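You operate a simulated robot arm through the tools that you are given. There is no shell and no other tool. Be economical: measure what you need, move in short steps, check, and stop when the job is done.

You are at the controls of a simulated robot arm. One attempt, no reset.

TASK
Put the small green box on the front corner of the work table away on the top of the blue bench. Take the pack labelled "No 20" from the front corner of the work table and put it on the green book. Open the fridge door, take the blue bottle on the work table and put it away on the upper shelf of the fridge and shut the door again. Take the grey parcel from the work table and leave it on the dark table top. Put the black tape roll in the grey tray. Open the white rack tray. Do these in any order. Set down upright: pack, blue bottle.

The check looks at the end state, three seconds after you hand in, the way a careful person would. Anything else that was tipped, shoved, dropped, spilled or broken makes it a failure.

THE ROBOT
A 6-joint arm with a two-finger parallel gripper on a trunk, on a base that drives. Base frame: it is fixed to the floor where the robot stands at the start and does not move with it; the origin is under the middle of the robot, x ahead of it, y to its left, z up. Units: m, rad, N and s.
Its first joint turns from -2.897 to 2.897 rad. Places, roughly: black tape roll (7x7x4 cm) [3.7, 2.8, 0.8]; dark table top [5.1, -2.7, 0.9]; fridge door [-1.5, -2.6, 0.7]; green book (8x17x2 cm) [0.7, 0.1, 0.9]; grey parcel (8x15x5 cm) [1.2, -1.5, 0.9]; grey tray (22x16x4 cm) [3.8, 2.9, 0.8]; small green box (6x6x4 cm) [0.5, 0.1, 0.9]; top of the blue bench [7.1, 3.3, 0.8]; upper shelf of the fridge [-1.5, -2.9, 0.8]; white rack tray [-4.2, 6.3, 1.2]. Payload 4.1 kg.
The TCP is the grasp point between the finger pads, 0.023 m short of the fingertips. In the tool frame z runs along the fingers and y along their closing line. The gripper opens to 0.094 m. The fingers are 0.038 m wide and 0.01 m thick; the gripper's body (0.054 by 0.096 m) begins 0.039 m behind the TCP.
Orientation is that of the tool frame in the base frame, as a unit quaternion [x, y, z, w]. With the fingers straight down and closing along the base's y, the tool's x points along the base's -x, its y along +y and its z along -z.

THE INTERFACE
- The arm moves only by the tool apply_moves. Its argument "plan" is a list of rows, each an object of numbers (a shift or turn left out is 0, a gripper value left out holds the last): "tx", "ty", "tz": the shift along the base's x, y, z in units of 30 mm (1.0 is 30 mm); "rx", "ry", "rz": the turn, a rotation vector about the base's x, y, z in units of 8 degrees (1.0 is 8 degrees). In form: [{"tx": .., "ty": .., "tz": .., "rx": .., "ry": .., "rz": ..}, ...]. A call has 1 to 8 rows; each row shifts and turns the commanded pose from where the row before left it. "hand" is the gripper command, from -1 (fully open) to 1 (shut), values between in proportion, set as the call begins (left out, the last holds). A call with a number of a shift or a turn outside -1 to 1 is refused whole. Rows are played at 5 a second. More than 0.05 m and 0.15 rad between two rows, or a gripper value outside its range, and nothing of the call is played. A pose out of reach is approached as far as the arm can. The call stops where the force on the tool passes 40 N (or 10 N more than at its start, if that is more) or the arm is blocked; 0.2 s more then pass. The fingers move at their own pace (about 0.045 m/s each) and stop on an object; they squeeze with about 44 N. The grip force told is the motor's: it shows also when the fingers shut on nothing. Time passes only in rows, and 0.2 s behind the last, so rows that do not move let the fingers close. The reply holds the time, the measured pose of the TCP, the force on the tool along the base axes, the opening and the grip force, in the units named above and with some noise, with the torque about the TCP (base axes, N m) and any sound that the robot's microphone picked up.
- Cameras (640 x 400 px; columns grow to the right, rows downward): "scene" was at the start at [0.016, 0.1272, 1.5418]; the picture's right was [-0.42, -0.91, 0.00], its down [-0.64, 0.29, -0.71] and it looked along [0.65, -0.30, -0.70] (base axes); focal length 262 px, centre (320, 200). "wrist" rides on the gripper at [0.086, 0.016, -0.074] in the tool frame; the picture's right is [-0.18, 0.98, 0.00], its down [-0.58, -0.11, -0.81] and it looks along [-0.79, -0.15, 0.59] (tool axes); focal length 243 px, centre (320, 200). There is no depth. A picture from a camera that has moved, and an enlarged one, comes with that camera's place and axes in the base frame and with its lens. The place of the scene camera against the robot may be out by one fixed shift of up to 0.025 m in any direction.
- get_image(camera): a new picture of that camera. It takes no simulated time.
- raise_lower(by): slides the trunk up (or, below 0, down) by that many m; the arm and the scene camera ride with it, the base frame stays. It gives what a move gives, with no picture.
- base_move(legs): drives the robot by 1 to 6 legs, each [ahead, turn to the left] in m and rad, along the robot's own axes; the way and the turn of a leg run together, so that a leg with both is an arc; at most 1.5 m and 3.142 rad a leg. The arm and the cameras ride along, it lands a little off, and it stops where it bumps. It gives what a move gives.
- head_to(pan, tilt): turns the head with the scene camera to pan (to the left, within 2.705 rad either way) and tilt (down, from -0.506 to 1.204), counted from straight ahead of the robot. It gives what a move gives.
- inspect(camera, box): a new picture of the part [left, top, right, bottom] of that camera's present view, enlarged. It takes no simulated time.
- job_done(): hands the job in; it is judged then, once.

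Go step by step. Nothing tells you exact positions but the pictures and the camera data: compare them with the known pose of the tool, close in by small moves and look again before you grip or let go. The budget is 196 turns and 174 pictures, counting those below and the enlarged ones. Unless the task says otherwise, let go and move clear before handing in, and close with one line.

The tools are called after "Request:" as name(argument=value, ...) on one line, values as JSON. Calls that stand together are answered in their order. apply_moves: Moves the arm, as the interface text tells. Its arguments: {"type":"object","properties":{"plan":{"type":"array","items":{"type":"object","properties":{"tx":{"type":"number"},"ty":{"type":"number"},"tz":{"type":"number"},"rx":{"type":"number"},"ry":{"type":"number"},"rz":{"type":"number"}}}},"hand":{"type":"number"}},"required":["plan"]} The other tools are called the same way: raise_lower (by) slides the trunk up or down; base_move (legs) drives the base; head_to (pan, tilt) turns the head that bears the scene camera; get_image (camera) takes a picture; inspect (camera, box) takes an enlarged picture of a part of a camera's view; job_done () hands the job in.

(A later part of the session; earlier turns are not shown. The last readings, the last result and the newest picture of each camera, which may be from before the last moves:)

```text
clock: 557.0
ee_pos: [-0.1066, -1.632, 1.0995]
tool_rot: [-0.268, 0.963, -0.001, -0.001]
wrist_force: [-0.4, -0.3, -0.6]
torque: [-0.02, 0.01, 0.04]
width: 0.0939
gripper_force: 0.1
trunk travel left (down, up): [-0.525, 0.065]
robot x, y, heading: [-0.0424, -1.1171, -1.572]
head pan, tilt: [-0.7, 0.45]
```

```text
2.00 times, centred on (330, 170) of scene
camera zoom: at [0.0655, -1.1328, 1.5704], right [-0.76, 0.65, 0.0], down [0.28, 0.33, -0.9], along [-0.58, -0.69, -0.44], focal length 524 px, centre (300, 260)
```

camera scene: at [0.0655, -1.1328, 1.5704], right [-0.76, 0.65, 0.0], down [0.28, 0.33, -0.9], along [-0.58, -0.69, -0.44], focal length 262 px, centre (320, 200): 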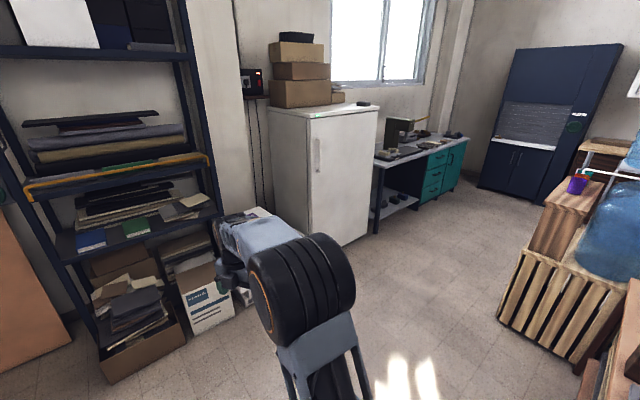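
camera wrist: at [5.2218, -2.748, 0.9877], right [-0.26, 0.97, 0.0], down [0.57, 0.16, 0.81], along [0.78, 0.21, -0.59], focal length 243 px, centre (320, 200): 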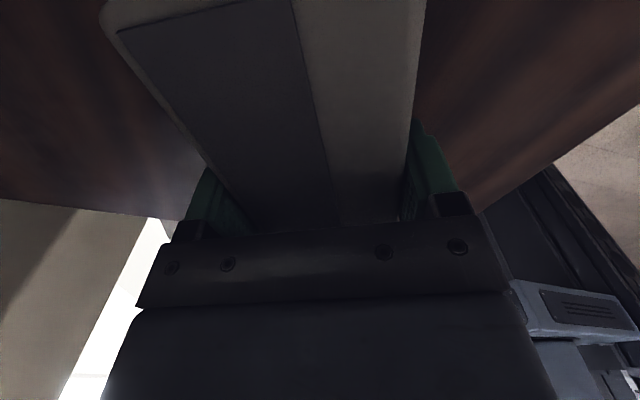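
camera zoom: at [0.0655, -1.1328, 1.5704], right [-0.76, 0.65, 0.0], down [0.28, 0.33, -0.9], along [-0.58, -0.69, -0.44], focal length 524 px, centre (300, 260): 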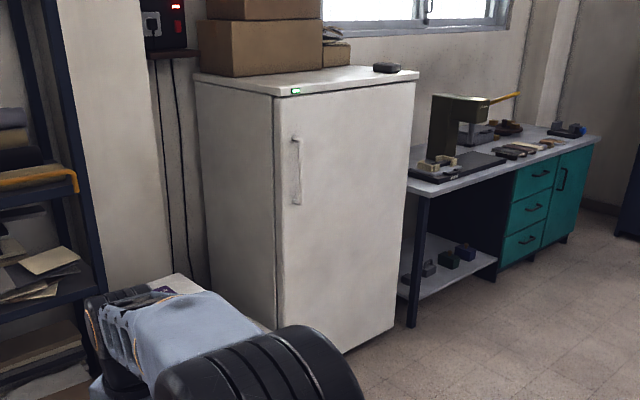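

The fridge door faces +y, with its vertical handle on the east side at about (−1.13, −2.55, z 0.92–1.12) and hinge on the west. I'll drive in front of it, and turn the tool back to its home roll.

Request:
base_move(legs=[[0, -1.033], [1.2, 0], [0, 1.033]])

Request:
apply_moves(plan=[{"rz": -1, "ty": 0.3}, {"rz": -1, "ty": 0.3}, {"rz": -1, "ty": 0.3}, {"rz": -1}, {"rz": -1}, {"rz": -1}, {"rz": -1}, {"rz": -1}])

Request:
apply_moves(plan=[{"rz": -1}, {"rz": -1}, {"rz": -1}, {"rz": -1}, {"rz": -1}, {"rz": -1}, {"rz": -1}, {}])

Request:
apply_moves(plan=[{"rx": -1}, {"rx": -1}, {"rx": -1}, {"rx": -1}, {"rx": -1}, {"rx": -1}, {"rx": -1}, {}])

Request:
head_to(pan=0.0, tilt=0.55)

Request:
get_image(camera="scene")

```text
clock: 568.2
ee_pos: [-1.1377, -2.2474, 1.0984]
tool_rot: [-0.266, 0.964, -0.001, -0.001]
wrist_force: [0.4, -0.5, 1.0]
torque: [0.01, -0.01, -0.01]
width: 0.094
gripper_force: 0.1
trunk travel left (down, up): [-0.525, 0.065]
robot x, y, heading: [-1.0695, -1.7319, -1.577]
head pan, tilt: [-0.7, 0.45]
```

```text
clock: 570.0
ee_pos: [-1.1375, -2.2211, 1.0996]
tool_rot: [0.285, 0.958, -0.001, -0.001]
wrist_force: [0.2, 0.4, 0.0]
torque: [-0.01, -0.02, -0.03]
width: 0.0941
gripper_force: 0.1
trunk travel left (down, up): [-0.525, 0.065]
robot x, y, heading: [-1.0699, -1.7381, -1.573]
head pan, tilt: [-0.7, 0.45]
```

```text
clock: 571.8
ee_pos: [-1.138, -2.2199, 1.0979]
tool_rot: [0.702, 0.712, -0.001, -0.001]
wrist_force: [0.0, -0.3, -0.4]
torque: [-0.03, -0.01, 0.03]
width: 0.0937
gripper_force: 0.1
trunk travel left (down, up): [-0.525, 0.065]
robot x, y, heading: [-1.0717, -1.7346, -1.579]
head pan, tilt: [-0.7, 0.45]
```

```text
clock: 573.6
ee_pos: [-1.1302, -2.2203, 1.0984]
tool_rot: [0.632, 0.652, -0.287, 0.305]
wrist_force: [-0.2, 0.0, -0.9]
torque: [-0.01, -0.01, 0.02]
width: 0.0937
gripper_force: 0.0
out of reach, approached as far as the arm can: row 7
trunk travel left (down, up): [-0.525, 0.065]
robot x, y, heading: [-1.0733, -1.7345, -1.578]
head pan, tilt: [-0.7, 0.45]
```

```text
clock: 574.7
ee_pos: [-1.1308, -2.2209, 1.0985]
tool_rot: [0.632, 0.653, -0.286, 0.304]
wrist_force: [-0.7, -0.2, 0.0]
torque: [0.01, 0.0, 0.01]
width: 0.0939
gripper_force: 0.2
trunk travel left (down, up): [-0.525, 0.065]
robot x, y, heading: [-1.0715, -1.7311, -1.577]
head pan, tilt: [0.0, 0.55]
```

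```text
49 pictures are left
camera scene: at [-0.9037, -1.7699, 1.5613], right [-1.0, 0.01, 0.0], down [0.0, 0.52, -0.85], along [-0.01, -0.85, -0.52], focal length 262 px, centre (320, 200)
```

scene: 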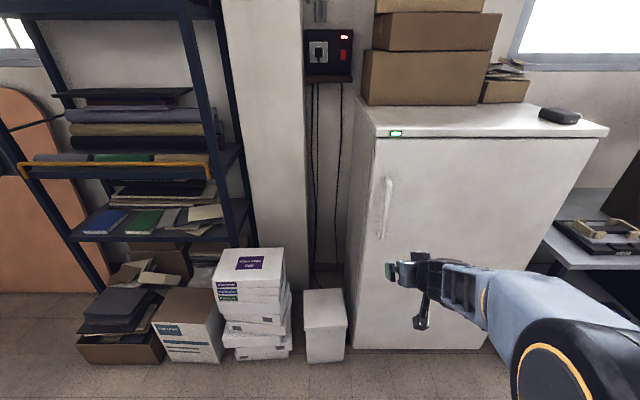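

The handle triangulates to about (−1.155, −2.61, z 1.01). I'll drive 22 cm closer and check with the wrist camera.

Request:
base_move(legs=[[0.22, 0]])

Request:
apply_moves(plan=[{"tx": -0.7}, {"tz": -0.8}, {"tz": -0.8}, {}])

Request:
get_image(camera="wrist")

Request:
inspect(camera="scene", box=[320, 120, 520, 300])

```text
clock: 576.4
ee_pos: [-1.1304, -2.4411, 1.0971]
tool_rot: [0.632, 0.654, -0.285, 0.304]
wrist_force: [-0.1, 0.1, 0.0]
torque: [0.01, -0.02, -0.01]
width: 0.0941
gripper_force: 0.1
trunk travel left (down, up): [-0.525, 0.065]
robot x, y, heading: [-1.0696, -1.9521, -1.573]
head pan, tilt: [0.0, 0.55]
```

```text
clock: 577.4
ee_pos: [-1.1514, -2.44, 1.0508]
tool_rot: [0.631, 0.652, -0.287, 0.305]
wrist_force: [-0.8, 0.2, 0.1]
torque: [-0.02, -0.02, -0.01]
width: 0.0939
gripper_force: 0.1
trunk travel left (down, up): [-0.525, 0.065]
robot x, y, heading: [-1.0711, -1.9529, -1.582]
head pan, tilt: [0.0, 0.55]
```

```text
48 pictures are left
camera wrist: at [-1.14, -2.3267, 1.0336], right [0.99, -0.08, 0.15], down [-0.13, 0.23, 0.96], along [-0.11, -0.97, 0.21], focal length 243 px, centre (320, 200)
```

wrist: 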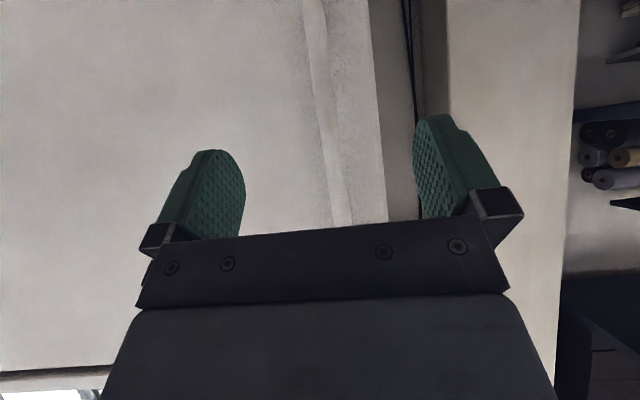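

```text
2.22 times, centred on (420, 210) of scene
camera zoom: at [-0.9047, -1.9893, 1.5613], right [-1.0, 0.0, 0.0], down [0.0, 0.52, -0.85], along [0.0, -0.85, -0.52], focal length 582 px, centre (98, 178)
```

zoom: 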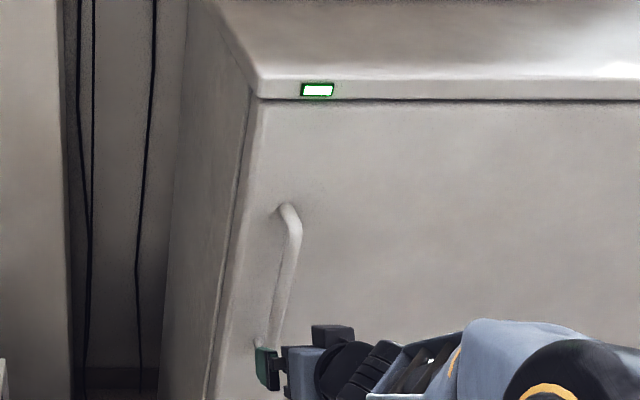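

Request:
inspect(camera="wrist", box=[240, 0, 440, 230])

```text
1.74 times, centred on (340, 115) of wrist
camera zoom: at [-1.14, -2.3267, 1.0336], right [0.99, -0.08, 0.15], down [-0.13, 0.23, 0.96], along [-0.11, -0.97, 0.21], focal length 422 px, centre (285, 348)
```

zoom: 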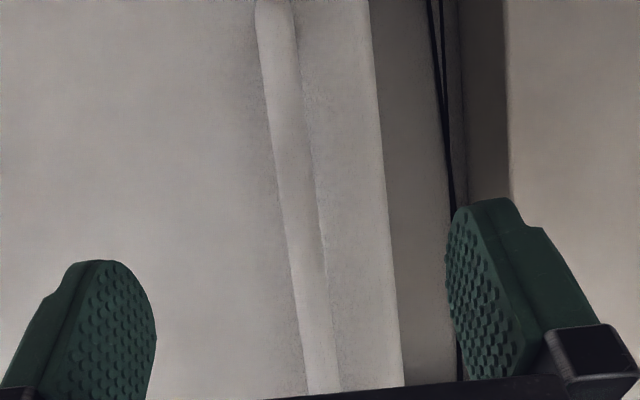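

The bar runs vertically at x ≈ −1.148, midway between the fingers. Advancing to it.

Request:
apply_moves(plan=[{"ty": -0.9, "tz": -0.3, "tx": 0.1}, {"ty": -1, "tz": -0.4}, {"ty": -1, "tz": -0.4}, {"ty": -1, "tz": -0.4}, {"ty": -0.6, "tz": -0.2}, {"ty": -0.5}, {"ty": -0.3}, {}])

Request:
inspect(camera="wrist", box=[140, 0, 540, 250])

Request:
inspect(camera="scene", box=[320, 120, 520, 300])

```text
clock: 578.4
ee_pos: [-1.1485, -2.5451, 1.0096]
tool_rot: [0.631, 0.654, -0.287, 0.303]
wrist_force: [0.9, 19.9, 8.5]
torque: [-1.3, 0.18, 0.02]
width: 0.0939
gripper_force: 0.0
trunk travel left (down, up): [-0.525, 0.065]
robot x, y, heading: [-1.074, -1.9501, -1.58]
head pan, tilt: [0.0, 0.55]
stopped in row 5: the force on the tool passed its limit (the readings are from after the stop); the commanded pose is now the measured one
```

```text
1.60 times, centred on (340, 125) of wrist
camera zoom: at [-1.1358, -2.4324, 0.9934], right [0.99, -0.08, 0.15], down [-0.13, 0.23, 0.97], along [-0.11, -0.97, 0.21], focal length 388 px, centre (288, 320)
```

zoom: 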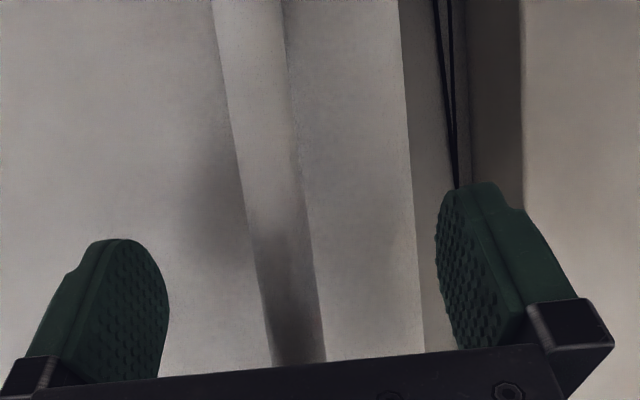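

```text
2.22 times, centred on (420, 210) of scene
camera zoom: at [-0.9039, -1.9843, 1.5616], right [-1.0, 0.0, 0.0], down [0.0, 0.52, -0.85], along [0.0, -0.85, -0.52], focal length 582 px, centre (98, 178)
```

zoom: 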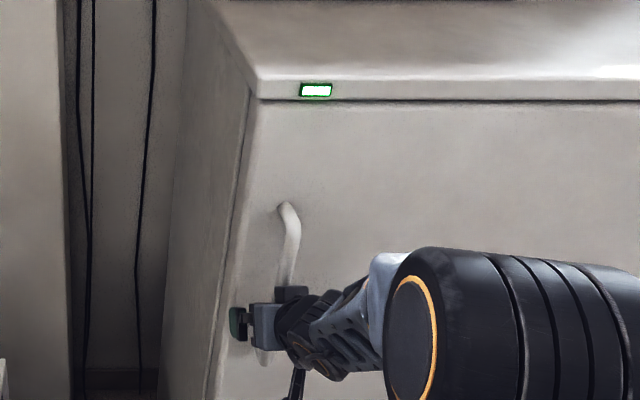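

The palm is touching the bar, so the bar is already between the pads. I'll ease 3 mm back and close.

Request:
apply_moves(plan=[{"ty": 0.1}, {}])

Request:
apply_moves(plan=[{}, {}, {}, {}, {}, {}], hand=1)

```text
clock: 579.0
ee_pos: [-1.1475, -2.5446, 1.0085]
tool_rot: [0.632, 0.653, -0.287, 0.303]
wrist_force: [-0.5, 8.9, 5.9]
torque: [-0.62, -0.05, 0.0]
width: 0.0939
gripper_force: 0.0
trunk travel left (down, up): [-0.525, 0.065]
robot x, y, heading: [-1.0734, -1.9547, -1.574]
head pan, tilt: [0.0, 0.55]
```

```text
clock: 580.4
ee_pos: [-1.1486, -2.5458, 1.0098]
tool_rot: [0.631, 0.655, -0.285, 0.302]
wrist_force: [-5.8, 7.3, 4.9]
torque: [-0.32, 1.83, -0.06]
width: 0.0179
gripper_force: 45.2
trunk travel left (down, up): [-0.525, 0.065]
robot x, y, heading: [-1.0712, -1.9504, -1.579]
head pan, tilt: [0.0, 0.55]
```

Gripped. Pulling along the door's arc, slowly.

Request:
apply_moves(plan=[{"ty": 0.2, "tx": -0.02}, {"ty": 0.4, "tx": -0.05}, {"ty": 0.4, "tx": -0.06}, {"ty": 0.4, "tx": -0.07}, {"ty": 0.4, "tx": -0.08}, {"ty": 0.4, "tx": -0.09}, {"ty": 0.4, "tx": -0.1}, {}])

Request:
apply_moves(plan=[{"ty": 0.3, "tx": -0.09}, {"ty": 0.4, "tx": -0.13}, {"ty": 0.4, "tx": -0.14}, {"ty": 0.4, "tx": -0.15}, {"ty": 0.4, "tx": -0.16}, {"ty": 0.4, "tx": -0.17}, {}])

Request:
get_image(camera="scene")

```text
clock: 582.2
ee_pos: [-1.1611, -2.4685, 1.0081]
tool_rot: [0.631, 0.655, -0.285, 0.303]
wrist_force: [6.7, 2.1, 2.9]
torque: [-0.53, 1.82, 0.08]
width: 0.018
gripper_force: 44.2
trunk travel left (down, up): [-0.525, 0.065]
robot x, y, heading: [-1.0713, -1.9508, -1.579]
head pan, tilt: [0.0, 0.55]
```

```text
clock: 583.5
ee_pos: [-1.176, -2.4094, 1.008]
tool_rot: [0.627, 0.658, -0.285, 0.303]
wrist_force: [18.7, 4.9, 11.7]
torque: [0.64, 1.39, 0.28]
width: 0.0179
gripper_force: 45.0
trunk travel left (down, up): [-0.525, 0.065]
robot x, y, heading: [-1.0722, -1.9564, -1.574]
head pan, tilt: [0.0, 0.55]
stopped in row 6: the force on the tool passed its limit (the readings are from after the stop); the commanded pose is now the measured one
```

```text
43 pictures are left
camera scene: at [-0.9013, -1.9866, 1.5612], right [-1.0, 0.0, 0.0], down [0.0, 0.52, -0.85], along [0.0, -0.85, -0.52], focal length 262 px, centre (320, 200)
```

scene: 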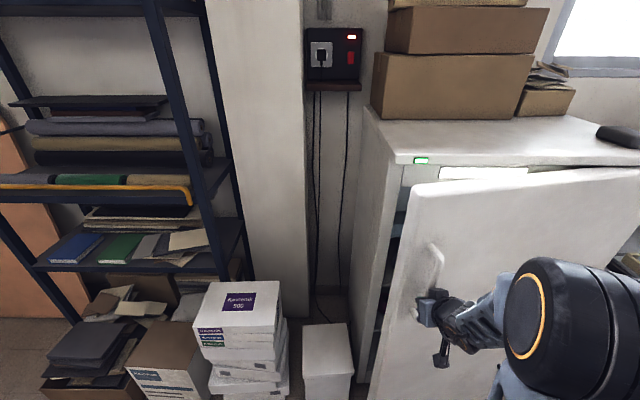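

The door is opening. I'll follow with a little yaw and less x shift to relieve the side load.

Request:
apply_moves(plan=[{"tx": 0.15, "rz": 0.5}, {"ty": 0.3, "tx": -0.06, "rz": 0.3}, {"ty": 0.35, "tx": -0.1, "rz": 0.3}, {"ty": 0.35, "tx": -0.12, "rz": 0.3}, {"ty": 0.35, "tx": -0.14, "rz": 0.3}, {"ty": 0.35, "tx": -0.15, "rz": 0.3}, {}])

```text
clock: 585.1
ee_pos: [-1.1983, -2.3612, 1.0079]
tool_rot: [0.532, 0.736, -0.242, 0.342]
wrist_force: [-20.2, -8.6, 22.6]
torque: [-0.58, 1.56, -0.24]
width: 0.0177
gripper_force: 45.3
trunk travel left (down, up): [-0.525, 0.065]
robot x, y, heading: [-1.0727, -1.9526, -1.571]
head pan, tilt: [0.0, 0.55]
```

The door is about 17° open. I'll let go, then push it from inside: withdraw, go round the door's free edge to its inner side, and sweep west.

Request:
apply_moves(plan=[{}, {}, {}, {}, {}], hand=-1)

Request:
apply_moves(plan=[{"ty": 0.5, "tz": 0.4}, {"ty": 0.6, "tz": 0.6}, {"ty": 0.5, "tz": 0.6, "rz": -1}, {"tx": 0.6, "rz": -1}, {"tx": 1, "rz": -0.5}, {"tx": 1}, {"tx": 1}, {"tx": 1}])

Request:
apply_moves(plan=[{"tx": 1}, {"tx": 1}, {"tx": 1}, {"tx": 0.6}, {}], hand=1)

Request:
get_image(camera="scene")

```text
clock: 586.3
ee_pos: [-1.1939, -2.3587, 1.0069]
tool_rot: [0.533, 0.737, -0.239, 0.34]
wrist_force: [0.5, -0.1, 0.0]
torque: [0.01, -0.01, -0.01]
width: 0.094
gripper_force: 0.0
trunk travel left (down, up): [-0.525, 0.065]
robot x, y, heading: [-1.0715, -1.9521, -1.574]
head pan, tilt: [0.0, 0.55]
```

```text
clock: 587.8
ee_pos: [-1.1499, -2.3703, 1.0832]
tool_rot: [0.658, 0.629, -0.3, 0.286]
wrist_force: [-1.5, -2.3, -0.5]
torque: [0.0, 0.06, -0.03]
width: 0.0943
gripper_force: 0.1
out of reach, approached as far as the arm can: row 3, 4, 5, 6, 7
trunk travel left (down, up): [-0.525, 0.065]
robot x, y, heading: [-1.071, -1.9508, -1.575]
head pan, tilt: [0.0, 0.55]
stopped in row 7: the force on the tool passed its limit (the readings are from after the stop); the commanded pose is now the measured one
```

```text
clock: 588.1
ee_pos: [-1.1507, -2.3734, 1.0843]
tool_rot: [0.668, 0.619, -0.305, 0.278]
wrist_force: [-47.0, -15.9, -6.4]
torque: [0.31, -0.76, 0.08]
width: 0.0839
gripper_force: 23.2
out of reach, approached as far as the arm can: row 1
trunk travel left (down, up): [-0.525, 0.065]
robot x, y, heading: [-1.0707, -1.9531, -1.586]
head pan, tilt: [0.0, 0.55]
stopped in row 1: the force on the tool passed its limit (the readings are from after the stop); the commanded pose is now the measured one
```

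```text
42 pictures are left
camera scene: at [-0.9103, -1.9938, 1.5617], right [-1.0, 0.01, 0.0], down [0.01, 0.52, -0.85], along [-0.01, -0.85, -0.52], focal length 262 px, centre (320, 200)
```

scene: 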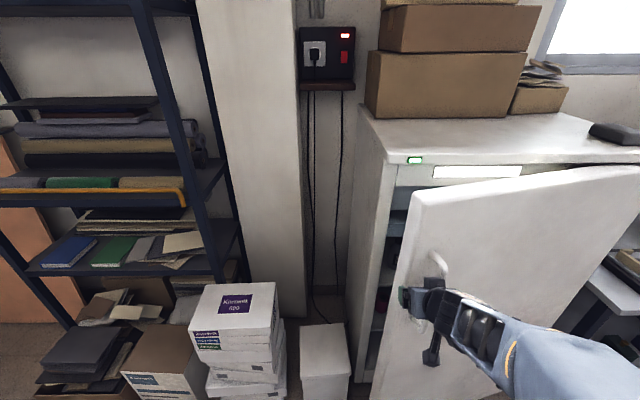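

The hand is still around the bar and too close to the robot to retract. I'll open fully and withdraw by backing the base.

Request:
apply_moves(plan=[{"tx": -0.3}, {}, {}], hand=-1)

Request:
base_move(legs=[[-0.2, 0]])

Request:
get_image(camera="scene")

```text
clock: 588.9
ee_pos: [-1.1525, -2.3731, 1.0858]
tool_rot: [0.663, 0.625, -0.302, 0.282]
wrist_force: [0.5, 0.3, 1.0]
torque: [-0.02, 0.02, 0.04]
width: 0.0941
gripper_force: 0.0
trunk travel left (down, up): [-0.525, 0.065]
robot x, y, heading: [-1.0727, -1.9534, -1.581]
head pan, tilt: [0.0, 0.55]
```

```text
clock: 590.5
ee_pos: [-1.1498, -2.1702, 1.0863]
tool_rot: [0.662, 0.625, -0.302, 0.282]
wrist_force: [0.5, 1.4, -0.1]
torque: [0.0, -0.02, -0.01]
width: 0.0941
gripper_force: 0.1
trunk travel left (down, up): [-0.525, 0.065]
robot x, y, heading: [-1.0711, -1.7515, -1.575]
head pan, tilt: [0.0, 0.55]
```

```text
41 pictures are left
camera scene: at [-0.9031, -1.7866, 1.5613], right [-1.0, 0.01, 0.0], down [0.0, 0.52, -0.85], along [-0.01, -0.85, -0.52], focal length 262 px, centre (320, 200)
```

scene: 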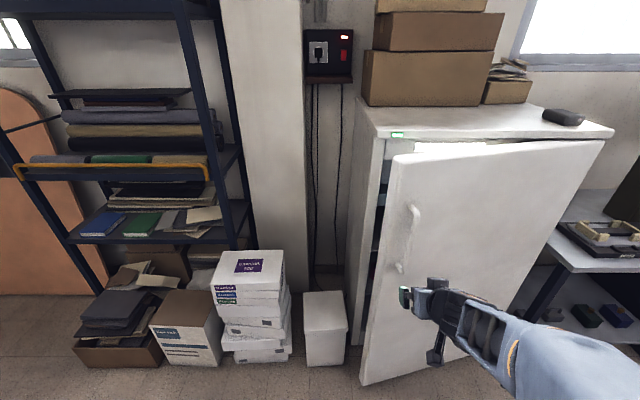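

The door's free edge is near (−1.12, −2.44). I'll move the closed hand east of it and then go in past the edge.

Request:
apply_moves(plan=[{"ty": -1}, {"ty": -1}, {"tx": 1}, {"tx": 1}, {"tx": 1}, {"tx": 1}, {"tx": 1}, {"tx": 1}], hand=1)

Request:
base_move(legs=[[0.2, 0]])

Request:
apply_moves(plan=[{"ty": -1}, {"ty": -1}, {"ty": -0.5}, {}])

Request:
get_image(camera="scene")

```text
clock: 592.3
ee_pos: [-1.0184, -2.2194, 1.067]
tool_rot: [0.672, 0.648, -0.258, 0.25]
wrist_force: [0.0, 0.1, 0.0]
torque: [0.03, -0.01, 0.03]
width: 0.0
gripper_force: 42.5
out of reach, approached as far as the arm can: row 4, 5, 6, 7, 8
trunk travel left (down, up): [-0.525, 0.065]
robot x, y, heading: [-1.0725, -1.7499, -1.582]
head pan, tilt: [0.0, 0.55]
```

```text
clock: 593.9
ee_pos: [-1.0223, -2.4215, 1.0666]
tool_rot: [0.673, 0.647, -0.258, 0.25]
wrist_force: [0.6, 0.9, 0.2]
torque: [0.03, -0.02, 0.0]
width: 0.0
gripper_force: 42.0
trunk travel left (down, up): [-0.525, 0.065]
robot x, y, heading: [-1.0723, -1.9525, -1.579]
head pan, tilt: [0.0, 0.55]
```

```text
clock: 594.9
ee_pos: [-1.0244, -2.4961, 1.0664]
tool_rot: [0.672, 0.647, -0.257, 0.251]
wrist_force: [0.3, -0.1, 0.1]
torque: [0.02, 0.0, -0.02]
width: 0.0
gripper_force: 42.2
trunk travel left (down, up): [-0.525, 0.065]
robot x, y, heading: [-1.0727, -1.9506, -1.586]
head pan, tilt: [0.0, 0.55]
```

```text
40 pictures are left
camera scene: at [-0.9049, -1.9879, 1.5613], right [-1.0, 0.01, 0.0], down [0.01, 0.52, -0.85], along [-0.01, -0.85, -0.52], focal length 262 px, centre (320, 200)
```

scene: 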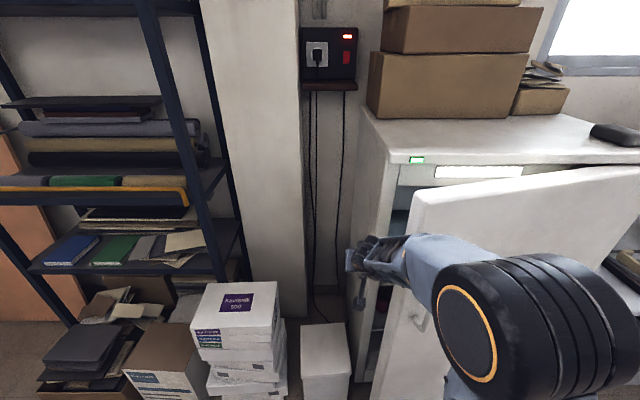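

The fingertips are beside the gap. I'll go slightly deeper, yaw the hand to hook behind the door's edge, and draw it open.

Request:
apply_moves(plan=[{"ty": -0.7}, {"ty": -0.7, "rz": -1}, {"rz": -1}, {"rz": -1}, {"rz": -1}, {"tx": -0.6, "rz": -0.5}, {"tx": -0.8}, {"tx": -0.8}])

Request:
apply_moves(plan=[{"tx": -0.8}, {"tx": -0.6}, {}])

Request:
get_image(camera="scene")

```text
clock: 596.7
ee_pos: [-1.088, -2.5382, 1.0673]
tool_rot: [0.841, 0.406, -0.323, 0.157]
wrist_force: [1.1, -0.5, -0.8]
torque: [0.01, 0.01, 0.01]
width: 0.0001
gripper_force: 42.6
trunk travel left (down, up): [-0.525, 0.065]
robot x, y, heading: [-1.0723, -1.9524, -1.576]
head pan, tilt: [0.0, 0.55]
```

```text
clock: 597.5
ee_pos: [-1.1313, -2.5388, 1.0677]
tool_rot: [0.84, 0.407, -0.322, 0.158]
wrist_force: [-0.2, 0.3, -1.0]
torque: [-0.01, 0.04, 0.03]
width: 0.0
gripper_force: 42.6
trunk travel left (down, up): [-0.525, 0.065]
robot x, y, heading: [-1.073, -1.9526, -1.578]
head pan, tilt: [0.0, 0.55]
```

```text
39 pictures are left
camera scene: at [-0.9052, -1.9879, 1.5614], right [-1.0, 0.01, 0.0], down [0.01, 0.52, -0.85], along [-0.01, -0.85, -0.52], focal length 262 px, centre (320, 200)
```

scene: 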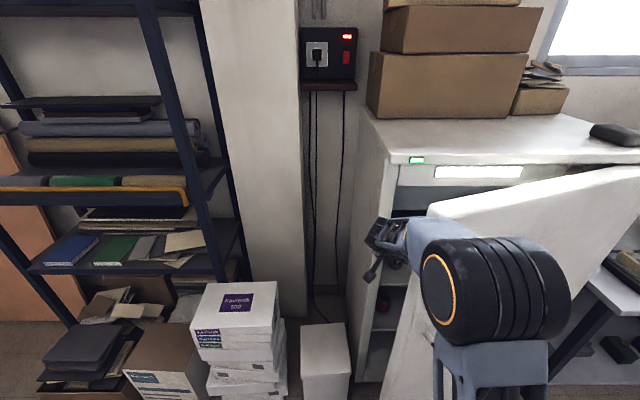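

The hand is inside the gap and the door is giving way. I'll continue sweeping west.

Request:
apply_moves(plan=[{"tx": -0.7, "ty": 0.2}, {"tx": -0.7, "ty": 0.3}, {"tx": -0.7, "ty": 0.4}, {"tx": -0.7, "ty": 0.4}, {"tx": -0.7, "ty": 0.4}, {"tx": -0.7, "ty": 0.4}, {"tx": -0.7, "ty": 0.4}, {"tx": -0.7, "ty": 0.4}])

Request:
get_image(camera="scene")

```text
clock: 599.3
ee_pos: [-1.2859, -2.4625, 1.0666]
tool_rot: [0.837, 0.412, -0.326, 0.154]
wrist_force: [0.1, -0.4, -0.7]
torque: [-0.01, -0.01, -0.03]
width: 0.0
gripper_force: 41.8
trunk travel left (down, up): [-0.525, 0.065]
robot x, y, heading: [-1.0707, -1.9541, -1.577]
head pan, tilt: [0.0, 0.55]
```

```text
38 pictures are left
camera scene: at [-0.8873, -2.0012, 1.5598], right [-1.0, 0.01, 0.01], down [0.0, 0.53, -0.85], along [-0.01, -0.85, -0.53], focal length 262 px, centre (320, 200)
```

scene: 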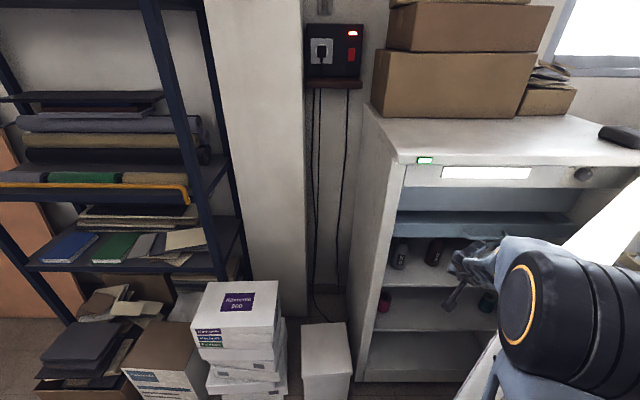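

The door is now well open and the shelves are visible. I'll keep pushing it toward 90°+.

Request:
apply_moves(plan=[{"tx": -0.6, "ty": 0.4}, {"tx": -0.6, "ty": 0.4}, {"tx": -0.6, "ty": 0.4}, {"tx": -0.7, "ty": 0.4}, {"tx": -0.7, "ty": 0.3}, {"tx": -0.7, "ty": 0.3}, {"tx": -0.7, "ty": 0.2}, {"tx": -0.7, "ty": 0.2}])

Request:
head_to(pan=-0.5, tilt=0.6)

Request:
get_image(camera="scene")

```text
clock: 600.1
ee_pos: [-1.3145, -2.4477, 1.0517]
tool_rot: [0.826, 0.411, -0.357, 0.148]
wrist_force: [-0.7, -0.5, 0.4]
torque: [0.01, -0.03, -0.01]
width: 0.0
gripper_force: 42.7
trunk travel left (down, up): [-0.525, 0.065]
robot x, y, heading: [-1.0724, -1.951, -1.576]
head pan, tilt: [0.0, 0.55]
stopped in row 3: the arm was blocked; the commanded pose is now the measured one
```

```text
clock: 601.1
ee_pos: [-1.3155, -2.4416, 1.0422]
tool_rot: [0.829, 0.405, -0.355, 0.149]
wrist_force: [0.1, 0.6, -0.6]
torque: [-0.05, -0.02, 0.05]
width: 0.0002
gripper_force: 42.2
trunk travel left (down, up): [-0.525, 0.065]
robot x, y, heading: [-1.0726, -1.9504, -1.582]
head pan, tilt: [-0.499, 0.6]
```

```text
37 pictures are left
camera scene: at [-0.8345, -2.0018, 1.5524], right [-0.87, 0.49, 0.07], down [0.21, 0.51, -0.83], along [-0.44, -0.71, -0.55], focal length 262 px, centre (320, 200)
```

scene: 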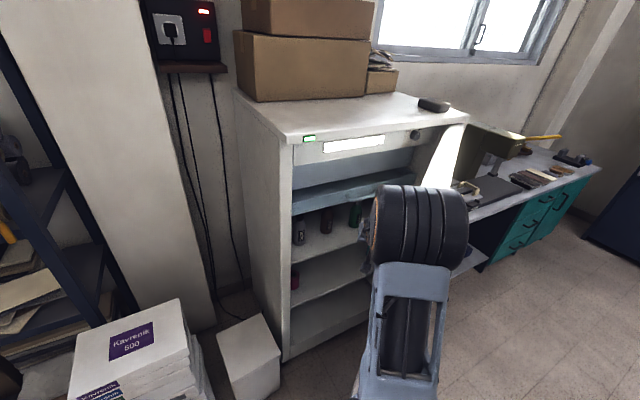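

The arm is braced against the door and the robot leans a bit. I'll back the hand off east to relieve it and see how far the door is open.

Request:
apply_moves(plan=[{"tx": 0.6, "ty": -0.2}, {"tx": 0.8, "ty": -0.2}, {"tx": 0.8, "ty": -0.2}, {"tx": 0.8}, {}])

Request:
get_image(camera="scene")

```text
clock: 601.4
ee_pos: [-1.3124, -2.4462, 1.0052]
tool_rot: [0.835, 0.385, -0.347, 0.182]
wrist_force: [-0.1, 0.3, -1.0]
torque: [-0.01, -0.06, 0.02]
width: 0.0
gripper_force: 42.3
trunk travel left (down, up): [-0.525, 0.065]
robot x, y, heading: [-1.0734, -1.9523, -1.561]
head pan, tilt: [-0.499, 0.6]
stopped in row 1: the arm was blocked; the commanded pose is now the measured one
```

```text
36 pictures are left
camera scene: at [-0.8056, -1.9804, 1.5478], right [-0.88, 0.47, 0.08], down [0.19, 0.5, -0.84], along [-0.44, -0.72, -0.53], focal length 262 px, centre (320, 200)
```

scene: 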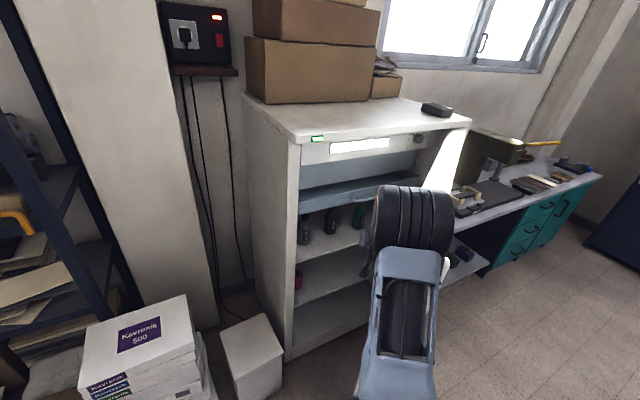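

The door seems wedged between the hand and the front corner of the base. Backing the base should free the corner while the hand draws the door further open.

Request:
base_move(legs=[[-0.1, 0]])

Request:
get_image(camera="scene")

```text
clock: 602.1
ee_pos: [-1.2581, -2.6078, 0.9856]
tool_rot: [0.776, 0.443, -0.351, 0.278]
wrist_force: [-1.5, 3.9, -2.5]
torque: [-0.26, -0.03, 0.15]
width: 0.0
gripper_force: 41.8
trunk travel left (down, up): [-0.525, 0.065]
robot x, y, heading: [-1.0646, -2.0066, -1.296]
head pan, tilt: [-0.499, 0.6]
stopped in leg 1: the robot was blocked; the commanded pose is now the measured one
```

```text
35 pictures are left
camera scene: at [-0.7431, -2.0033, 1.5502], right [-0.97, 0.22, 0.12], down [0.02, 0.56, -0.83], along [-0.25, -0.8, -0.54], focal length 262 px, centre (320, 200)
```

scene: 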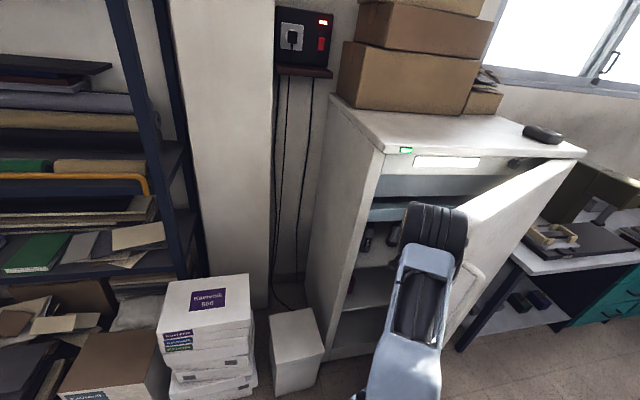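

The base has been twisted by the jam. I'll carefully draw the hand north and east, out of the fridge opening.

Request:
apply_moves(plan=[{"ty": 0.5, "tx": 0.3}, {"ty": 0.5, "tx": 0.3}, {"ty": 0.5, "tx": 0.3}, {}])

Request:
head_to(pan=-0.3, tilt=1.0)

Request:
get_image(camera="scene")

```text
clock: 602.5
ee_pos: [-1.2049, -2.7, 0.9447]
tool_rot: [0.747, 0.487, -0.301, 0.337]
wrist_force: [7.3, -4.1, -4.2]
torque: [0.01, 0.31, -0.42]
width: 0.0001
gripper_force: 42.4
trunk travel left (down, up): [-0.525, 0.065]
robot x, y, heading: [-1.0454, -2.0515, -1.068]
head pan, tilt: [-0.499, 0.6]
stopped in row 1: the arm was blocked; the commanded pose is now the measured one
```

```text
clock: 603.3
ee_pos: [-1.3775, -2.5778, 0.9333]
tool_rot: [0.803, 0.403, -0.318, 0.303]
wrist_force: [1.1, -0.3, -0.3]
torque: [0.04, 0.05, -0.08]
width: 0.0
gripper_force: 42.1
trunk travel left (down, up): [-0.525, 0.065]
robot x, y, heading: [-1.0514, -2.0145, -1.199]
head pan, tilt: [-0.3, 1.0]
```

```text
34 pictures are left
camera scene: at [-0.835, -1.9409, 1.5235], right [-1.0, -0.07, 0.05], down [-0.09, 0.83, -0.55], along [-0.01, -0.56, -0.83], focal length 262 px, centre (320, 200)
```

scene: 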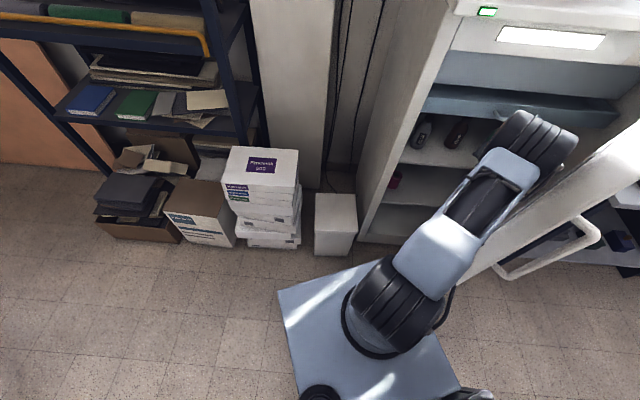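

The base is still settling. I'll let it rest, then withdraw the hand the way it came, north a little then east.

Request:
apply_moves(plan=[{}, {}, {}, {}])

Request:
apply_moves(plan=[{"ty": 0.4}, {"ty": 0.4}, {"ty": 0.3, "tx": 0.3}, {"tx": 0.5}, {"tx": 0.5}, {}])

Request:
get_image(camera="scene")

```text
clock: 603.6
ee_pos: [-1.4197, -2.596, 0.8749]
tool_rot: [0.812, 0.404, -0.286, 0.31]
wrist_force: [-0.1, -0.6, 2.7]
torque: [0.15, -0.01, -0.03]
width: 0.0
gripper_force: 41.8
trunk travel left (down, up): [-0.525, 0.065]
robot x, y, heading: [-1.0549, -2.0074, -1.213]
head pan, tilt: [-0.3, 1.0]
stopped in row 1: the arm was blocked; the commanded pose is now the measured one
```

```text
clock: 604.0
ee_pos: [-1.4269, -2.6045, 0.8726]
tool_rot: [0.812, 0.409, -0.276, 0.311]
wrist_force: [0.6, -0.2, 1.9]
torque: [0.08, 0.01, -0.06]
width: 0.0001
gripper_force: 42.7
trunk travel left (down, up): [-0.525, 0.065]
robot x, y, heading: [-1.0566, -2.0109, -1.207]
head pan, tilt: [-0.3, 1.0]
stopped in row 1: the arm was blocked; the commanded pose is now the measured one
```

```text
33 pictures are left
camera scene: at [-0.9136, -1.9676, 1.5248], right [-1.0, -0.06, 0.0], down [-0.05, 0.84, -0.54], along [0.03, -0.54, -0.84], focal length 262 px, centre (320, 200)
```

scene: 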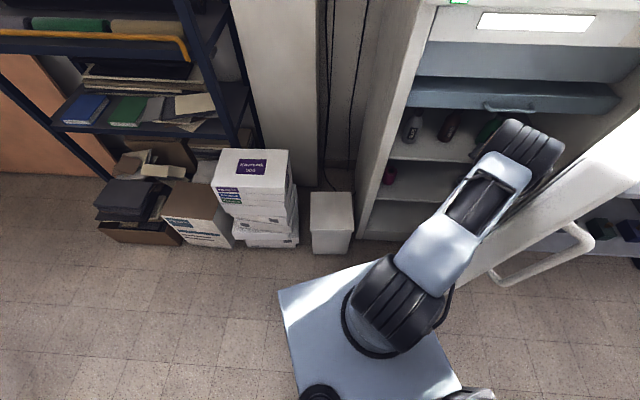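

Request:
get_image(camera="wrist")

Request:
head_to(pan=-0.9, tilt=0.8)

Request:
get_image(camera="scene")

```text
32 pictures are left
camera wrist: at [-1.3551, -2.5143, 0.8654], right [0.73, -0.55, 0.4], down [-0.23, 0.36, 0.91], along [-0.65, -0.75, 0.13], focal length 243 px, centre (320, 200)
```

wrist: 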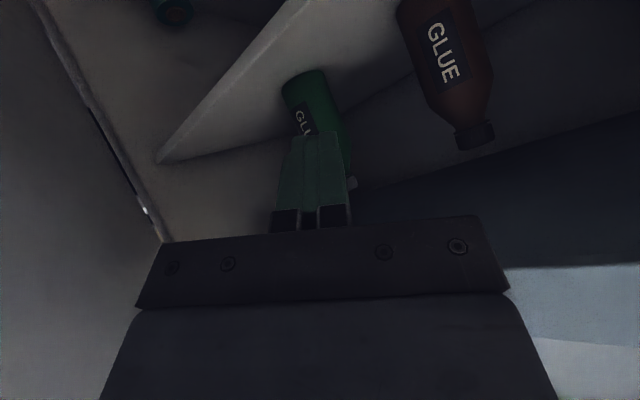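

```text
clock: 605.0
ee_pos: [-1.4213, -2.6036, 0.8762]
tool_rot: [0.811, 0.41, -0.278, 0.31]
wrist_force: [0.3, 0.2, -0.2]
torque: [0.02, 0.02, 0.0]
width: 0.0
gripper_force: 42.0
trunk travel left (down, up): [-0.525, 0.065]
robot x, y, heading: [-1.0538, -2.0101, -1.205]
head pan, tilt: [-0.901, 0.799]
```

```text
31 pictures are left
camera scene: at [-0.9597, -1.9679, 1.5399], right [-0.86, 0.51, 0.0], down [0.37, 0.62, -0.7], along [-0.36, -0.6, -0.72], focal length 262 px, centre (320, 200)
```

scene: 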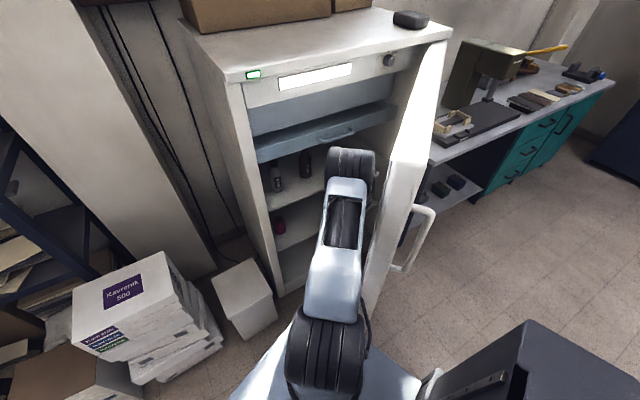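

The door is now about 65–70° open and the robot is upright and settled. The fingers are near the green glue bottle inside, so I'll withdraw gently along the finger axis.

Request:
apply_moves(plan=[{"ty": 0.25, "tz": 0.22, "tx": 0.07}, {"ty": 0.25, "tz": 0.22, "tx": 0.07}, {}])

Request:
apply_moves(plan=[{"ty": 0.4, "tz": 0.3, "tx": 0.2}, {"ty": 0.4, "tz": 0.3, "tx": 0.2}, {"ty": 0.4, "tz": 0.3, "tx": 0.2}, {}])

```text
clock: 605.8
ee_pos: [-1.4185, -2.5895, 0.8893]
tool_rot: [0.81, 0.412, -0.277, 0.312]
wrist_force: [-0.7, -0.2, 0.0]
torque: [-0.03, -0.02, -0.02]
width: 0.0
gripper_force: 42.9
trunk travel left (down, up): [-0.525, 0.065]
robot x, y, heading: [-1.0524, -2.0117, -1.21]
head pan, tilt: [-0.901, 0.799]
```

```text
clock: 606.8
ee_pos: [-1.3989, -2.5531, 0.9152]
tool_rot: [0.811, 0.41, -0.278, 0.311]
wrist_force: [0.7, 0.4, -0.3]
torque: [-0.01, 0.0, 0.01]
width: 0.0
gripper_force: 42.3
trunk travel left (down, up): [-0.525, 0.065]
robot x, y, heading: [-1.0544, -2.0067, -1.205]
head pan, tilt: [-0.901, 0.799]
```

I'll lift and tuck the hand, turn slightly and back away from the fridge.

Request:
apply_moves(plan=[{"tx": 0.8, "ty": 0.4, "tz": 0.5}, {"tx": 0.8, "ty": 0.4, "tz": 0.5}, {"tx": 0.8, "ty": 0.2, "tz": 0.6, "rz": 0.7}, {"tx": 0.8, "ty": 0.2, "tz": 0.6, "rz": 0.7}, {"tx": 0.5, "tz": 0.5, "rz": 0.7}, {}])

Request:
base_move(legs=[[0, -0.2], [-0.68, 0]])

Request:
head_to(pan=-0.3, tilt=0.5)

Request:
get_image(camera="scene")

```text
clock: 608.2
ee_pos: [-1.2865, -2.5159, 0.9977]
tool_rot: [0.742, 0.526, -0.228, 0.348]
wrist_force: [0.0, -0.1, 0.6]
torque: [-0.01, 0.03, -0.02]
width: 0.0
gripper_force: 41.8
trunk travel left (down, up): [-0.525, 0.065]
robot x, y, heading: [-1.053, -2.009, -1.207]
head pan, tilt: [-0.901, 0.799]
```

```text
clock: 609.1
ee_pos: [-1.3221, -2.4969, 0.9959]
tool_rot: [0.76, 0.5, -0.24, 0.34]
wrist_force: [-0.4, 0.2, -0.8]
torque: [0.03, -0.01, 0.01]
width: 0.0
gripper_force: 42.8
trunk travel left (down, up): [-0.525, 0.065]
robot x, y, heading: [-1.0558, -2.0055, -1.271]
head pan, tilt: [-0.901, 0.799]
stopped in leg 1: the robot was blocked; the commanded pose is now the measured one
```

```text
clock: 610.1
ee_pos: [-1.3231, -2.4982, 0.9964]
tool_rot: [0.76, 0.499, -0.24, 0.34]
wrist_force: [-0.2, 0.0, 1.0]
torque: [0.0, 0.01, -0.01]
width: 0.0
gripper_force: 42.7
trunk travel left (down, up): [-0.525, 0.065]
robot x, y, heading: [-1.0542, -2.0069, -1.272]
head pan, tilt: [-0.3, 0.499]
```

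```text
30 pictures are left
camera scene: at [-0.9116, -1.9966, 1.5659], right [-1.0, 0.0, 0.0], down [0.0, 0.48, -0.88], along [0.0, -0.88, -0.48], focal length 262 px, centre (320, 200)
```

scene: 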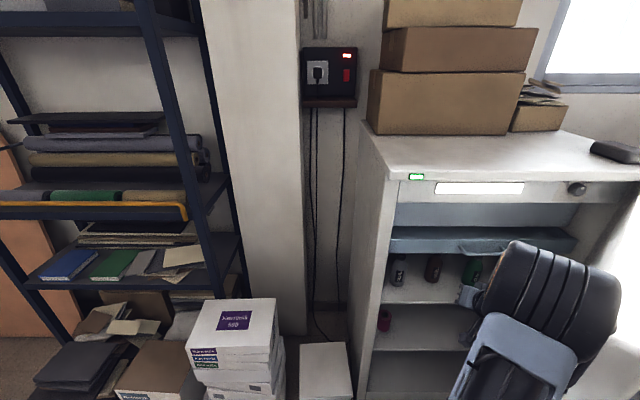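

The elbow touches the door when turning right. I'll swing the hand east first so that the elbow clears.

Request:
apply_moves(plan=[{"tx": 0.6, "ty": 0.3}, {"tx": 0.9, "ty": 0.2}, {"tx": 0.9}, {"tx": 0.9}, {"tx": 0.9}, {"tx": 0.9}, {"tx": 0.9}, {"tx": 0.9}])

Request:
base_move(legs=[[-0.15, 0], [0, -0.25], [-0.5, 0]])

Request:
get_image(camera="scene")

```text
clock: 611.9
ee_pos: [-1.1162, -2.4826, 0.9991]
tool_rot: [0.76, 0.499, -0.241, 0.339]
wrist_force: [0.5, -0.7, -0.7]
torque: [-0.01, -0.01, 0.03]
width: 0.0001
gripper_force: 42.2
trunk travel left (down, up): [-0.525, 0.065]
robot x, y, heading: [-1.0553, -2.008, -1.277]
head pan, tilt: [-0.3, 0.499]
```

```text
clock: 613.8
ee_pos: [-1.1886, -2.3305, 0.9977]
tool_rot: [0.774, 0.476, -0.25, 0.334]
wrist_force: [-0.8, 0.1, -0.1]
torque: [-0.01, -0.01, 0.0]
width: 0.0
gripper_force: 42.5
trunk travel left (down, up): [-0.525, 0.065]
robot x, y, heading: [-1.0973, -1.8569, -1.319]
head pan, tilt: [-0.3, 0.499]
stopped in leg 2: the robot was blocked; the commanded pose is now the measured one
```

```text
29 pictures are left
camera scene: at [-0.956, -1.8552, 1.5659], right [-1.0, 0.05, 0.0], down [0.03, 0.48, -0.88], along [-0.05, -0.88, -0.48], focal length 262 px, centre (320, 200)
```

scene: 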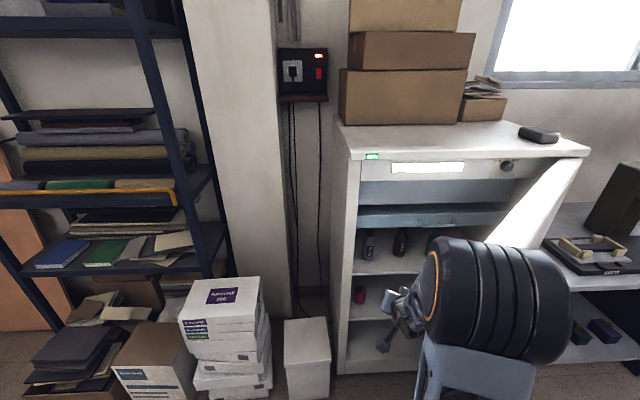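

Backing straight and turning left (toward my next goal) is the free way. Heading for the bottle now.

Request:
base_move(legs=[[-0.3, 0], [0, 1.25], [0.98, 0], [0, 1.64], [1.0, 0], [0, -1.571]])

Request:
head_to(pan=0.0, tilt=0.75)

Request:
get_image(camera="scene")

```text
clock: 636.4
ee_pos: [0.2159, -0.8305, 0.9977]
tool_rot: [0.323, 0.85, 0.004, 0.416]
wrist_force: [0.1, -0.1, -0.2]
torque: [0.0, -0.01, -0.02]
width: 0.0
gripper_force: 42.9
trunk travel left (down, up): [-0.525, 0.065]
robot x, y, heading: [-0.2192, -0.6236, -0.01]
head pan, tilt: [-0.3, 0.499]
```

```text
clock: 637.2
ee_pos: [0.2166, -0.8304, 0.9971]
tool_rot: [0.323, 0.849, 0.005, 0.417]
wrist_force: [-0.7, 0.0, 0.0]
torque: [0.0, 0.0, -0.01]
width: 0.0
gripper_force: 42.6
trunk travel left (down, up): [-0.525, 0.065]
robot x, y, heading: [-0.2151, -0.6248, -0.017]
head pan, tilt: [0.0, 0.75]
```

```text
28 pictures are left
camera scene: at [-0.1903, -0.4614, 1.544], right [-0.01, -1.0, 0.0], down [-0.68, 0.01, -0.73], along [0.73, -0.01, -0.68], focal length 262 px, centre (320, 200)
```

scene: 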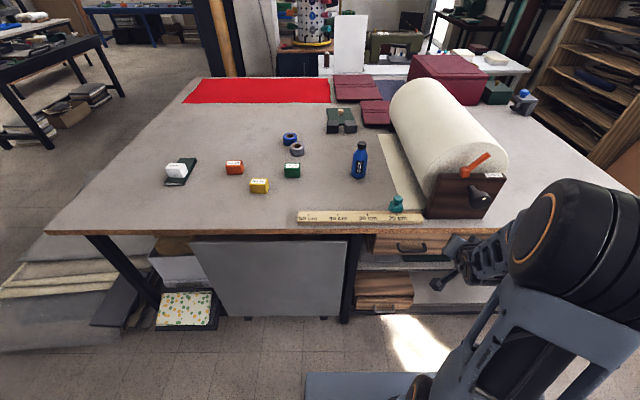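

The blue bottle stands at about (0.645, −0.61), 15 cm tall. I'll square up the tool (pitched ~38°, closing horizontally), open it, and drive up.

Request:
apply_moves(plan=[{"ty": 0.9, "tz": 0.5, "rx": -0.426, "rz": 0.84}, {"ty": 0.9, "tz": 0.5, "rx": -0.426, "rz": 0.84}, {"ty": 0.9, "tz": 0.3, "rx": -0.426, "rz": 0.84}, {"ty": 0.9, "rx": -0.426, "rz": 0.84}, {"ty": 0.9, "rx": -0.426, "rz": 0.84}, {"ty": 0.9}, {"ty": 0.9}, {"ty": 0.6}], hand=-1)

Request:
base_move(legs=[[0.19, 0]])

Request:
get_image(camera="wrist")

Request:
get_image(camera="scene")

```text
clock: 639.0
ee_pos: [0.2311, -0.6478, 1.0443]
tool_rot: [-0.001, 0.898, 0.003, 0.44]
wrist_force: [-0.1, -0.1, 0.2]
torque: [0.01, -0.03, 0.03]
width: 0.0938
gripper_force: 0.1
out of reach, approached as far as the arm can: row 5, 6, 7, 8
trunk travel left (down, up): [-0.525, 0.065]
robot x, y, heading: [-0.2157, -0.6235, -0.016]
head pan, tilt: [0.0, 0.75]
```

```text
clock: 640.5
ee_pos: [0.4245, -0.6484, 1.0435]
tool_rot: [-0.003, 0.898, 0.003, 0.441]
wrist_force: [-0.7, -0.2, -0.7]
torque: [-0.01, 0.06, 0.0]
width: 0.0943
gripper_force: 0.1
trunk travel left (down, up): [-0.525, 0.065]
robot x, y, heading: [-0.0255, -0.6233, -0.012]
head pan, tilt: [0.0, 0.75]
```

```text
27 pictures are left
camera wrist: at [0.3123, -0.6324, 1.0207], right [0.1, 0.98, 0.15], down [-0.28, -0.11, 0.95], along [0.95, -0.14, 0.26], focal length 243 px, centre (320, 200)
```

wrist: 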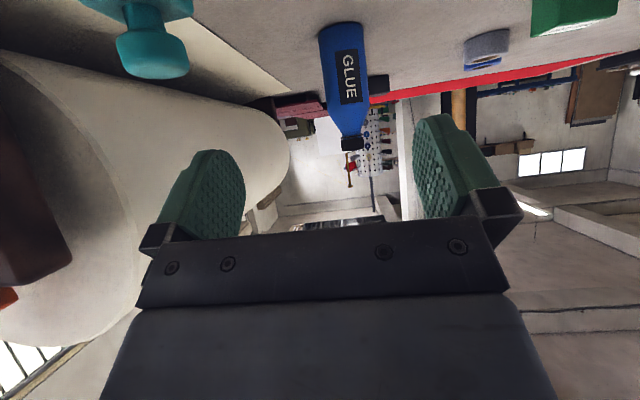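

```text
26 pictures are left
camera scene: at [0.0015, -0.4634, 1.5439], right [-0.01, -1.0, 0.0], down [-0.68, 0.01, -0.73], along [0.73, -0.01, -0.68], focal length 262 px, centre (320, 200)
```

scene: 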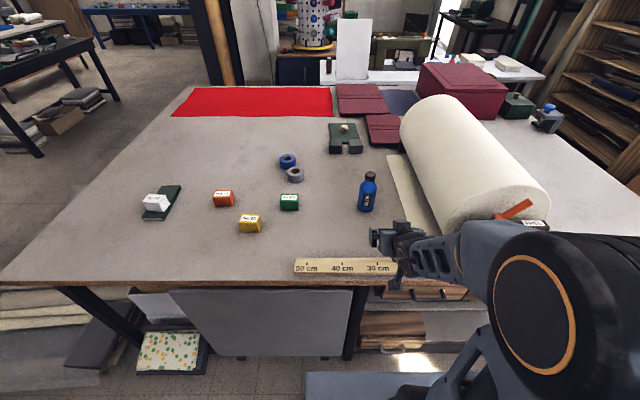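

Aligned in line with the bottle, whose axis is at about (0.648, −0.625). I'll flatten the pitch a bit and come closer, above and in front.

Request:
apply_moves(plan=[{"tx": 0.5, "ty": 0.4}, {"tx": 0.7, "ty": 0.37, "tz": -0.3}, {"tx": 0.8, "tz": -0.5, "ry": -0.5}, {"tx": 0.8, "tz": -0.5, "ry": -0.5}, {"tx": 0.4, "tz": -0.5, "ry": -0.4}, {}])

Request:
get_image(camera="wrist")

```text
clock: 641.9
ee_pos: [0.5134, -0.6819, 0.9909]
tool_rot: [-0.005, 0.851, 0.009, 0.524]
wrist_force: [-0.5, 0.1, -0.3]
torque: [-0.01, 0.0, -0.02]
width: 0.0939
gripper_force: 0.0
out of reach, approached as far as the arm can: row 1, 2, 3, 4, 5
trunk travel left (down, up): [-0.525, 0.065]
robot x, y, heading: [-0.0256, -0.6257, -0.006]
head pan, tilt: [0.0, 0.75]
```

```text
25 pictures are left
camera wrist: at [0.4073, -0.6665, 0.9469], right [0.07, 0.98, 0.17], down [-0.46, -0.12, 0.88], along [0.89, -0.14, 0.44], focal length 243 px, centre (320, 200)
```

wrist: 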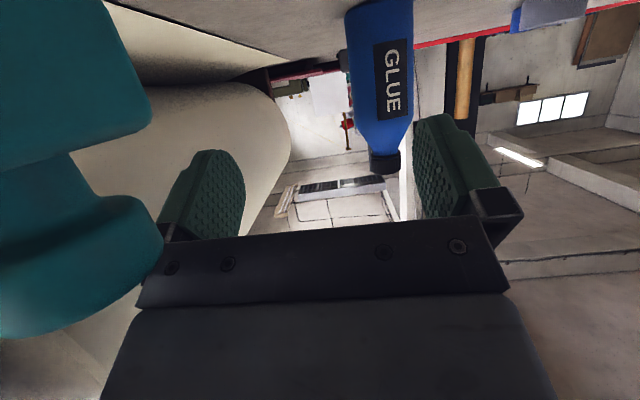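

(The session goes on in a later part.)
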